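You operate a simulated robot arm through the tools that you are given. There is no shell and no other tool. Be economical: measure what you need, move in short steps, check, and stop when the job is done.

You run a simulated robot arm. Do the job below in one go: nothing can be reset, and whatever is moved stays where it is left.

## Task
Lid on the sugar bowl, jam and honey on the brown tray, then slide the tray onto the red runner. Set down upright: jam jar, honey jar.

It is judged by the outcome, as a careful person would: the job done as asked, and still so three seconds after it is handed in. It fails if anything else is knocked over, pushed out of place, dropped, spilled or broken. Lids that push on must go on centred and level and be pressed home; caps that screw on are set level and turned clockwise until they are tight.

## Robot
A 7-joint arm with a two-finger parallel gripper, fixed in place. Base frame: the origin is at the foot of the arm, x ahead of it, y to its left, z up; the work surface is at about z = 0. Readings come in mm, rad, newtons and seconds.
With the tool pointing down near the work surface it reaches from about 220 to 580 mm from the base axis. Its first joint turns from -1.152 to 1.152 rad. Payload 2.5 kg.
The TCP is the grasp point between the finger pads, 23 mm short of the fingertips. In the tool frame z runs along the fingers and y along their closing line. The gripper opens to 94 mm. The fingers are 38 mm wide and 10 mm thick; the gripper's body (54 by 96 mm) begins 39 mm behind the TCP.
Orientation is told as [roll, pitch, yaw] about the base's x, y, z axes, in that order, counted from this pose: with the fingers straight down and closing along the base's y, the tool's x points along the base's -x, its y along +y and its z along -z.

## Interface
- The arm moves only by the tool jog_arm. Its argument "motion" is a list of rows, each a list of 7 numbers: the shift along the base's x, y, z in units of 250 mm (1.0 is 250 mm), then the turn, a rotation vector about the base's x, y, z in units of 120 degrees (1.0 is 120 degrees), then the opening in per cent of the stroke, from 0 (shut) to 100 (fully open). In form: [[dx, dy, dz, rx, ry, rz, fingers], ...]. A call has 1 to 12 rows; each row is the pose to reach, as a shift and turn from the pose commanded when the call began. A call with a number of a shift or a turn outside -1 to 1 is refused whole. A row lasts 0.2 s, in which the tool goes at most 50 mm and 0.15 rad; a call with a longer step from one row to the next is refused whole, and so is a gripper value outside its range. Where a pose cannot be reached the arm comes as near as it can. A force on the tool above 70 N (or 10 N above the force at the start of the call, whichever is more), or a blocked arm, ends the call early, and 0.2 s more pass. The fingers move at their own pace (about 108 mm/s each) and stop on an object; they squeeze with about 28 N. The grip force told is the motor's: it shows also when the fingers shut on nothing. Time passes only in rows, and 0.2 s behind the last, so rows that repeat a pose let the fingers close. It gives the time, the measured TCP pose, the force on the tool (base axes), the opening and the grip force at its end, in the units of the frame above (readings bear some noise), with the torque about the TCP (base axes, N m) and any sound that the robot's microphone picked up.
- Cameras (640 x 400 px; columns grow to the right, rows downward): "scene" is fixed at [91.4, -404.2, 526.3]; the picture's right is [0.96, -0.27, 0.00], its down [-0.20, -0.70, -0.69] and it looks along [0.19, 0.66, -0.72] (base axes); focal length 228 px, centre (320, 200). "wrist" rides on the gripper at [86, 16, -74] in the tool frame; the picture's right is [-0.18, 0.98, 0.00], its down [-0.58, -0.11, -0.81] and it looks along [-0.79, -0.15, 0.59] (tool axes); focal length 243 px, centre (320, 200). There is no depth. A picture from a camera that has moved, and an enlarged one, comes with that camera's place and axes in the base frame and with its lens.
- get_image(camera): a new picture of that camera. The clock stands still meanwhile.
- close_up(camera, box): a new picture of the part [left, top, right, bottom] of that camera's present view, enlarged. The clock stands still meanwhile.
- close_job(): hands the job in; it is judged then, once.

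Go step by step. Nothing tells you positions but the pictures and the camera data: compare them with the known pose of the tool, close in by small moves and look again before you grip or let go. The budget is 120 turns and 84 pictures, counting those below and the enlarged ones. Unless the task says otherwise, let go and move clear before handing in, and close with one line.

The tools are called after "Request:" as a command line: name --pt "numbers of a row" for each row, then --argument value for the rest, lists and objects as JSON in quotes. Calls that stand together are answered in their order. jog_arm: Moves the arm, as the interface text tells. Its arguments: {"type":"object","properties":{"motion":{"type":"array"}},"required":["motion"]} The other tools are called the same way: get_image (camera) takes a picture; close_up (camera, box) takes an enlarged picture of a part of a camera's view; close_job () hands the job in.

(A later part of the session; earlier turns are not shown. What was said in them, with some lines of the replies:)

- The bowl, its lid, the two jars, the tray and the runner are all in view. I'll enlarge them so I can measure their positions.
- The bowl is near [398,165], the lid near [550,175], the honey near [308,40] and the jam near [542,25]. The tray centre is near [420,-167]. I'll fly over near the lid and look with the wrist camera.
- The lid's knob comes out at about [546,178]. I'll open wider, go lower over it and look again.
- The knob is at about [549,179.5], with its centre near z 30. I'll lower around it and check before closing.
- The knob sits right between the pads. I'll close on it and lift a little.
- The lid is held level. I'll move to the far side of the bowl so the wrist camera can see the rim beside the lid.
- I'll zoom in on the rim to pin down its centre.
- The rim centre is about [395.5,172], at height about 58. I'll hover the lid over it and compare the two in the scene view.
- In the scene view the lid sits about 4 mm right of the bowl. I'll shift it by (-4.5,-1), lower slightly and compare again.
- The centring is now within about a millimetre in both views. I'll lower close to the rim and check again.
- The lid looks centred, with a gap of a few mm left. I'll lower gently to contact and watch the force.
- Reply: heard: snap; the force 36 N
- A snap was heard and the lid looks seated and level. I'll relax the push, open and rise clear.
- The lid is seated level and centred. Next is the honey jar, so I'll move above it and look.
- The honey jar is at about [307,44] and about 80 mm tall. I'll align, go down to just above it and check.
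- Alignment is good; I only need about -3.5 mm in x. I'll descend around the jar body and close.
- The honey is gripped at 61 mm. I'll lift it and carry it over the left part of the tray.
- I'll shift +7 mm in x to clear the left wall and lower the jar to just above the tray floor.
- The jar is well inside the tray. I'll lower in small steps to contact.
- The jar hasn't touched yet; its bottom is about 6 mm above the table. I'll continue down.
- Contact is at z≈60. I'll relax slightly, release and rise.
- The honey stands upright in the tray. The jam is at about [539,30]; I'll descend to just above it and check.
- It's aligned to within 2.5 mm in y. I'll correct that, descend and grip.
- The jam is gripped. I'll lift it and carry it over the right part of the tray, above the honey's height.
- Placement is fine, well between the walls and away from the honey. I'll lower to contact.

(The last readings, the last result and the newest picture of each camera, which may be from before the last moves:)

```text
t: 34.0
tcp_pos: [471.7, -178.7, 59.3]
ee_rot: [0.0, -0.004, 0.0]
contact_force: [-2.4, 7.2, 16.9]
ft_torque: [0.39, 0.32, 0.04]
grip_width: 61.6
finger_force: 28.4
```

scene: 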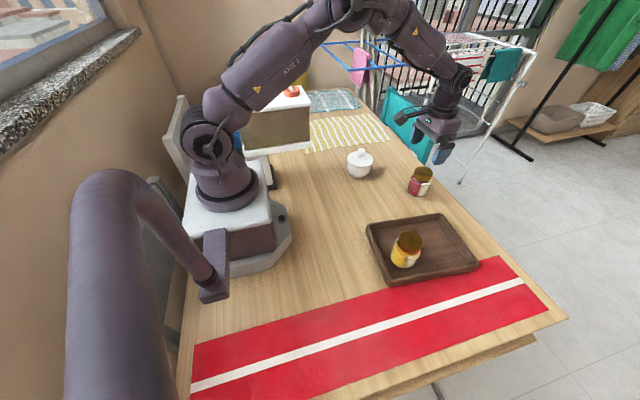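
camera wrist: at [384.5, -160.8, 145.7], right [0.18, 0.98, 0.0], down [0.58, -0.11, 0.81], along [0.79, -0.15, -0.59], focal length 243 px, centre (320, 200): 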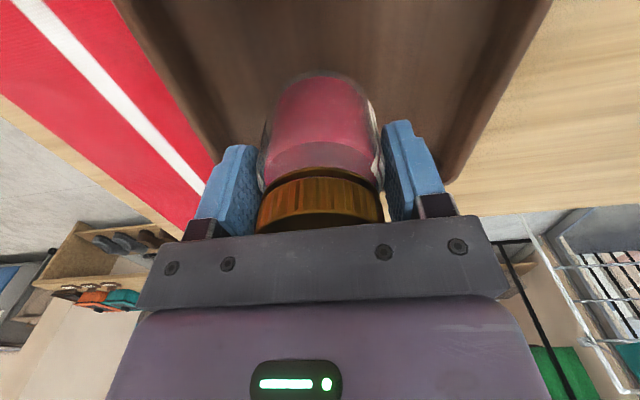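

The jam is in contact with the tray. I'll relax, release and rise, then look at the tray's back rim.

Request:
jog_arm --pt "0 0 0.005 0 0 0 35" --pt "0 0 0.005 0 0 0 80" --pt "0 0 0.005 0 0 0 100" --pt "0 0 0.005 0 0 0 100" --pt "0 0 0.15 0 0 0 100" --pt "0 0 0.33 0 0 0 100" --pt "0 0 0.4 0 0 0 100"

Request:
jog_arm --pt "-0.08 0.13 0.04 0 0 0 60" --pt "-0.17 0.26 0.08 0 0 0 50" --pt "-0.25 0.36 0.08 0 0 0 50" --pt "-0.25 0.36 0.08 0 0 0 50"

Request:
get_image --camera "wrist"

Request:
close_up --camera "scene" --box '[340, 170, 500, 300]'

```text
t: 35.6
tcp_pos: [470.1, -177.6, 158.0]
ee_rot: [0.0, -0.001, 0.0]
contact_force: [-0.4, -0.2, 0.2]
ft_torque: [-0.02, 0.03, 0.02]
grip_width: 93.8
finger_force: 0.0
```

```text
t: 36.6
tcp_pos: [409.5, -92.0, 180.9]
ee_rot: [-0.001, 0.001, -0.002]
contact_force: [0.2, -0.7, 0.2]
ft_torque: [-0.03, -0.03, 0.01]
grip_width: 46.9
finger_force: 0.2
```

```text
42 pictures are left
camera wrist: at [323.4, -75.3, 253.5], right [0.19, 0.98, 0.0], down [0.58, -0.11, 0.81], along [0.79, -0.15, -0.59], focal length 243 px, centre (320, 200)
```

wrist: 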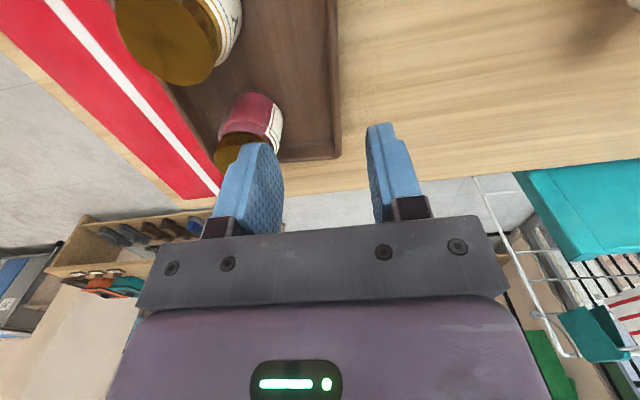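

```text
3.08 times, centred on (420, 235) of scene
camera zoom: at [91.4, -404.2, 526.3], right [0.96, -0.27, 0.0], down [-0.2, -0.7, -0.69], along [0.19, 0.66, -0.72], focal length 702 px, centre (12, 92)
```

zoom: 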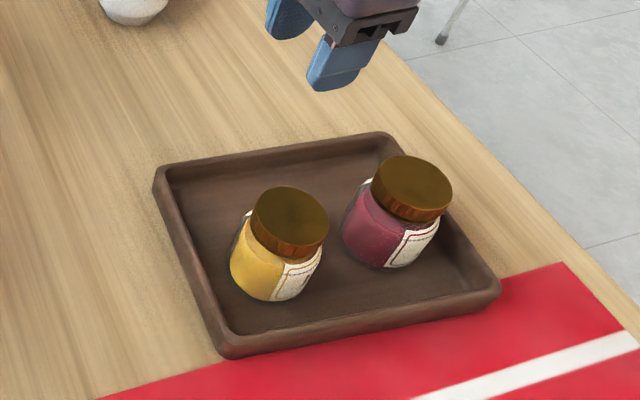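

Both jars stand upright in the tray. Its back rim near x=428 is at y≈-82.5, with the tray yawed about -0.1 rad. I'll align with the rim and come down just above it.

Request:
jog_arm --pt "0.074 0.038 -0.1 0 0 -0.0477 50" --pt "0.074 0.038 -0.25 0 0 -0.0477 50" --pt "0.074 0.038 -0.4 0 0 -0.0477 50" --pt "0.074 0.038 -0.484 0 0 -0.0477 50" --pt "0.074 0.038 -0.484 0 0 -0.0477 50"

Request:
get_image --camera "wrist"

Request:
close_up --camera "scene" --box '[340, 170, 500, 300]'

```text
t: 37.8
tcp_pos: [429.6, -80.4, 57.8]
ee_rot: [0.001, 0.001, -0.101]
contact_force: [0.1, 0.1, 0.1]
ft_torque: [-0.02, 0.0, -0.02]
grip_width: 47.1
finger_force: 0.0
```

```text
40 pictures are left
camera wrist: at [344.1, -55.5, 132.2], right [0.28, 0.96, 0.0], down [0.57, -0.17, 0.81], along [0.77, -0.23, -0.59], focal length 243 px, centre (320, 200)
```

wrist: 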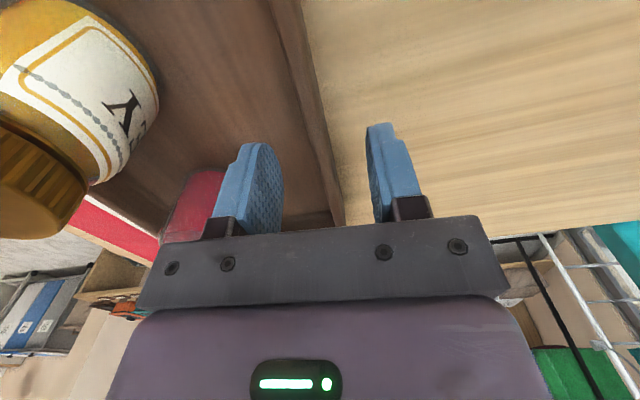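

```text
3.08 times, centred on (420, 235) of scene
camera zoom: at [91.4, -404.2, 526.3], right [0.96, -0.27, 0.0], down [-0.2, -0.7, -0.69], along [0.19, 0.66, -0.72], focal length 702 px, centre (12, 92)
```

zoom: 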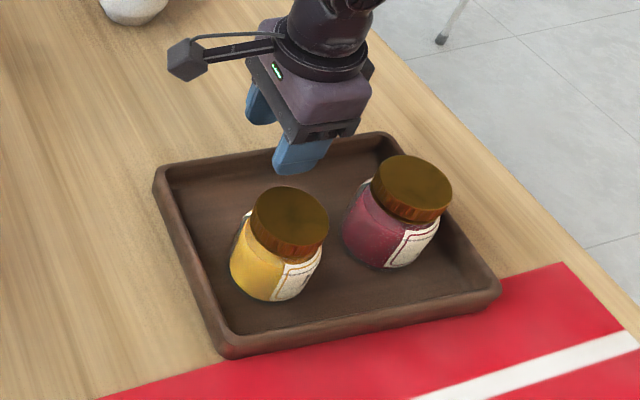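

The rim lies midway between the fingers. I'll descend to straddle it and close.

Request:
jog_arm --pt "0 0 -0.05 0 0 0 50" --pt "0 0 -0.096 0 0 0 50" --pt "0 0 -0.096 0 0 0 50" --pt "0 0 -0.096 0 0 0 25" --pt "0 0 -0.096 0 0 0 10" --pt "0 0 -0.096 0 0 0 0" --pt "0 0 -0.096 0 0 0 0"

Request:
get_image --camera "wrist"

Request:
close_up --camera "scene" --box '[340, 170, 500, 300]'

```text
t: 39.4
tcp_pos: [428.6, -78.9, 34.2]
ee_rot: [0.001, -0.001, -0.1]
contact_force: [2.4, -2.0, -0.1]
ft_torque: [-0.04, -0.06, 0.5]
grip_width: 7.9
finger_force: 27.9
```

```text
38 pictures are left
camera wrist: at [343.5, -54.0, 107.9], right [0.28, 0.96, 0.0], down [0.57, -0.17, 0.81], along [0.77, -0.23, -0.59], focal length 243 px, centre (320, 200)
```

wrist: 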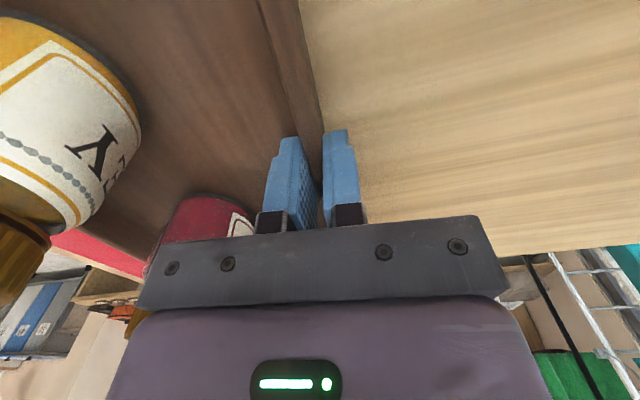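

```text
3.08 times, centred on (420, 235) of scene
camera zoom: at [91.4, -404.2, 526.3], right [0.96, -0.27, 0.0], down [-0.2, -0.7, -0.69], along [0.19, 0.66, -0.72], focal length 702 px, centre (12, 92)
```

zoom: 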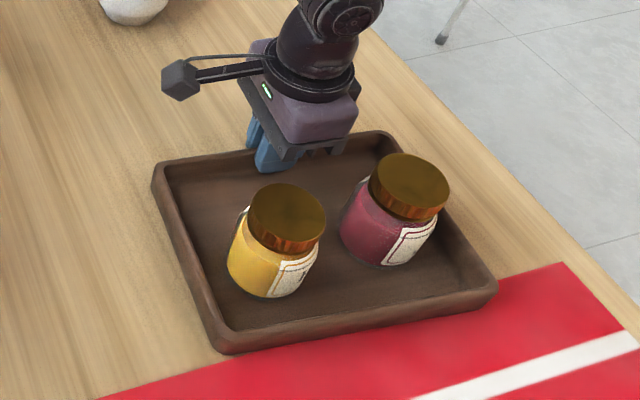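

The rim is gripped at 7.9 mm. I'll slide the tray slowly toward the runner and straighten it slightly on the way.

Request:
jog_arm --pt "0 -0.012 0 0 0 0.001 0" --pt "0 -0.03 0 0 0 0.002 0" --pt "0 -0.055 0 0 0 0.004 0" --pt "0 -0.085 0 0 0 0.007 0" --pt "0 -0.115 0 0 0 0.01 0" --pt "0 -0.145 0 0 0 0.013 0" --pt "0 -0.175 0 0 0 0.016 0" --pt "0 -0.205 0 0 0 0.019 0" --pt "0 -0.235 0 0 0 0.022 0" --pt "0 -0.26 0 0 0 0.025 0" --pt "0 -0.275 0 0 0 0.027 0" --pt "0 -0.28 0 0 0 0.028 0"

Request:
get_image --camera "scene"

```text
t: 42.0
tcp_pos: [428.0, -149.5, 33.2]
ee_rot: [-0.001, -0.003, -0.041]
contact_force: [1.1, 14.1, 24.3]
ft_torque: [0.11, -0.49, -0.16]
grip_width: 7.8
finger_force: 27.9
```

```text
36 pictures are left
```

scene: 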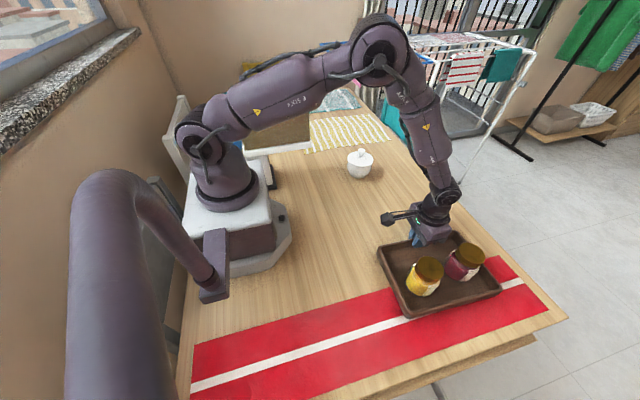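

The tray slides fine with the jars steady. I'll ease up 1 mm and slide the remaining ~75 mm.

Request:
jog_arm --pt "0 0 0.003 0 0 0 0" --pt "0 -0.012 0.004 0 0 0.001 0" --pt "0 -0.03 0.004 0 0 0.003 0" --pt "0 -0.055 0.004 0 0 0.005 0" --pt "0 -0.085 0.004 0 0 0.007 0" --pt "0 -0.115 0.004 0 0 0.009 0" --pt "0 -0.145 0.004 0 0 0.011 0" --pt "0 -0.175 0.004 0 0 0.013 0" --pt "0 -0.205 0.004 0 0 0.015 0" --pt "0 -0.23 0.004 0 0 0.016 0" --pt "0 -0.245 0.004 0 0 0.017 0" --pt "0 -0.25 0.004 0 0 0.018 0"

Request:
close_up --camera "scene" --box '[340, 200, 580, 350]'

Request:
get_image --camera "wrist"

```text
t: 44.6
tcp_pos: [428.2, -213.1, 35.5]
ee_rot: [0.002, 0.002, -0.003]
contact_force: [-2.1, 1.6, -3.6]
ft_torque: [0.33, 0.53, -0.29]
grip_width: 7.7
finger_force: 27.7
```

```text
2.67 times, centred on (460, 275) of scene
camera zoom: at [91.4, -404.3, 526.3], right [0.96, -0.27, 0.0], down [-0.2, -0.7, -0.69], along [0.19, 0.66, -0.72], focal length 609 px, centre (-53, 0)
```

zoom: 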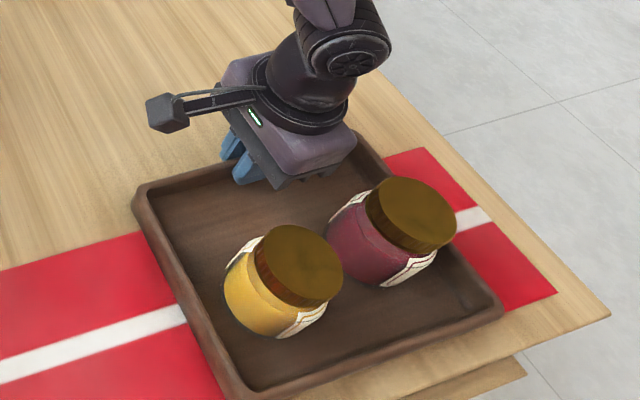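

```text
34 pictures are left
camera wrist: at [340.9, -195.9, 109.1], right [0.19, 0.98, 0.0], down [0.58, -0.11, 0.81], along [0.79, -0.15, -0.59], focal length 243 px, centre (320, 200)
```

wrist: 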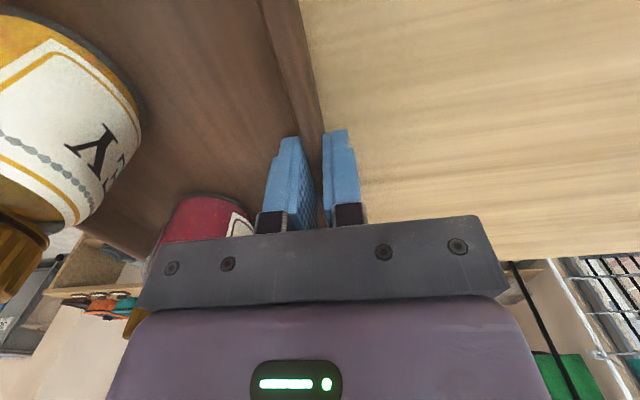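

The tray is on the runner, about 12 mm short of being centred on its stripe. I'll nudge it the last bit, then release.

Request:
jog_arm --pt "0 -0.012 0 0 0 0 0" --pt "0 -0.028 0 0 0 0 0" --pt "0 -0.04 0 0 0 0 0" --pt "0 -0.044 0 0 0 0 0" --pt "0 -0.044 0 0 0 0 0"

Request:
close_up --camera "scene" --box '[340, 200, 580, 350]'

```text
t: 45.8
tcp_pos: [427.6, -223.0, 34.2]
ee_rot: [-0.002, 0.002, -0.003]
contact_force: [0.7, 2.2, -2.1]
ft_torque: [0.15, 0.57, -0.07]
grip_width: 7.8
finger_force: 27.8
```

```text
2.67 times, centred on (460, 275) of scene
camera zoom: at [91.4, -404.3, 526.3], right [0.96, -0.27, 0.0], down [-0.2, -0.7, -0.69], along [0.19, 0.66, -0.72], focal length 609 px, centre (-53, 0)
```

zoom: 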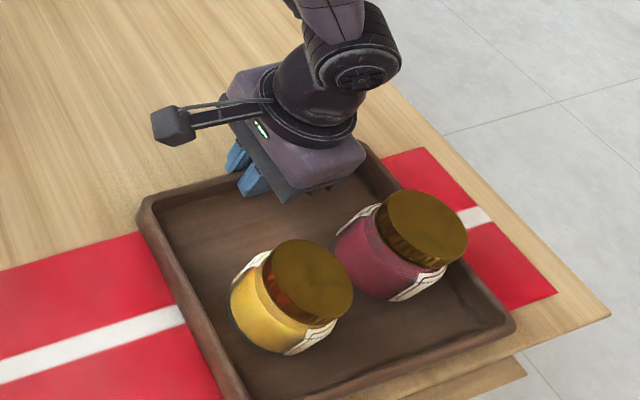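

The tray is centred on the runner with the jars upright. I'll release the rim and rise clear.

Request:
jog_arm --pt "0 0 0 0 0 0 30" --pt "0 0 0 0 0 0 35" --pt "0 0 0.06 0 0 0 35" --pt "0 0 0.2 0 0 0 35" --pt "0 0.05 0.38 0 0 0 35" --pt "0 0.2 0.5 0 0 0 35" --pt "0 0.4 0.55 0 0 0 35" --pt "0 0.52 0.55 0 0 0 35" --pt "0 0.52 0.55 0 0 0 35"

Request:
get_image --camera "scene"

Request:
close_up --camera "scene" --box '[340, 200, 580, 350]'

```text
refused: row 7 steps farther than a row can; nothing moved
```

```text
32 pictures are left
```

scene: 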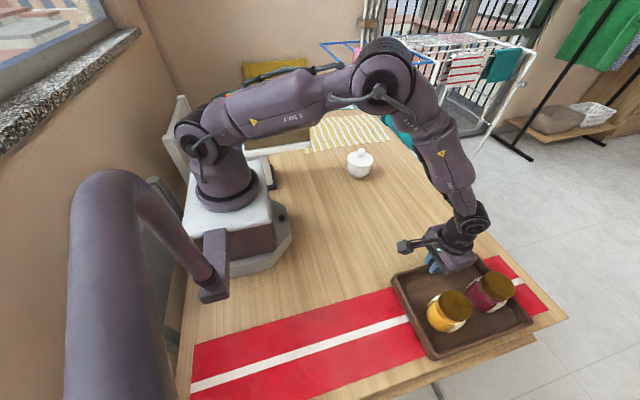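

```text
2.67 times, centred on (460, 275) of scene
camera zoom: at [91.4, -404.3, 526.3], right [0.96, -0.27, 0.0], down [-0.2, -0.7, -0.69], along [0.19, 0.66, -0.72], focal length 609 px, centre (-53, 0)
```

zoom: 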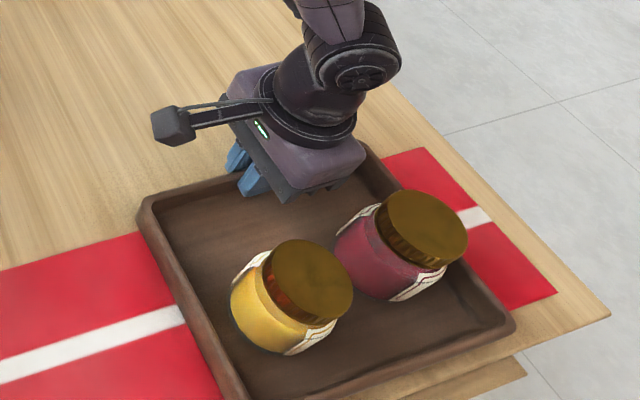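

That call was refused because one step was too long. I'll repeat it with shorter steps.

Request:
jog_arm --pt "0 0 0 0 0 0 30" --pt "0 0 0 0 0 0 35" --pt "0 0 0.06 0 0 0 35" --pt "0 0 0.2 0 0 0 35" --pt "0 0.05 0.36 0 0 0 35" --pt "0 0.18 0.48 0 0 0 35" --pt "0 0.34 0.55 0 0 0 35" --pt "0 0.5 0.55 0 0 0 35" --pt "0 0.5 0.55 0 0 0 35"

Request:
get_image --camera "scene"

Request:
close_up --camera "scene" --box '[340, 200, 580, 350]'

```text
t: 47.8
tcp_pos: [428.6, -98.2, 174.3]
ee_rot: [-0.001, 0.0, -0.004]
contact_force: [0.4, -0.6, -0.6]
ft_torque: [-0.01, 0.0, -0.02]
grip_width: 32.9
finger_force: 0.1
```

```text
30 pictures are left
```

scene: 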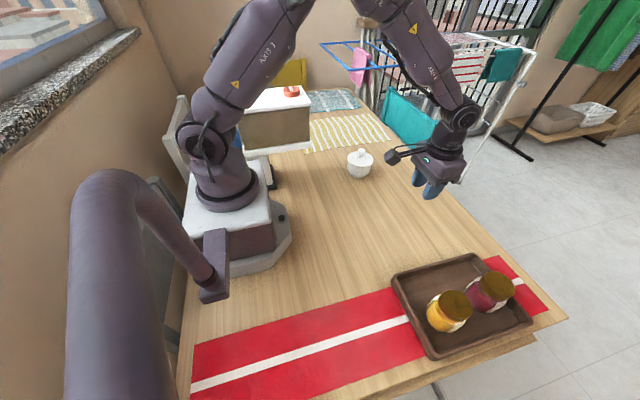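

```text
2.67 times, centred on (460, 275) of scene
camera zoom: at [91.4, -404.2, 526.3], right [0.96, -0.27, 0.0], down [-0.2, -0.7, -0.69], along [0.19, 0.66, -0.72], focal length 609 px, centre (-53, 0)
```

zoom: 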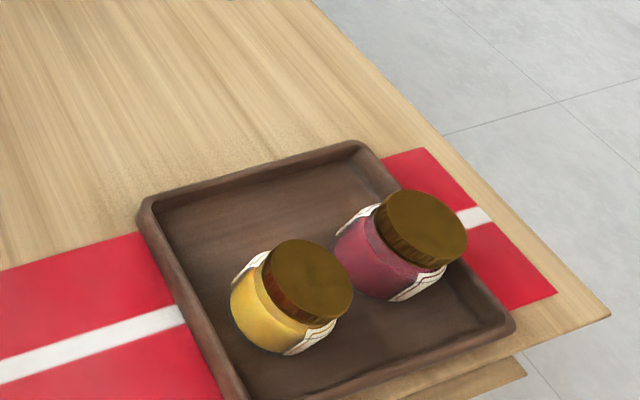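

Everything is in place: the lid is on the bowl, both jars stand upright in the tray, and the tray rests on the runner. The arm is clear, so I'm handing in.

Request:
close_job

```text
The job is handed in.
```

The lid is pressed onto the sugar bowl (it snapped home), the jam and honey stand upright on the brown tray, and the tray is on the red runner. The tray is a little wider than the runner, so I centred it and it overhangs slightly front and back.
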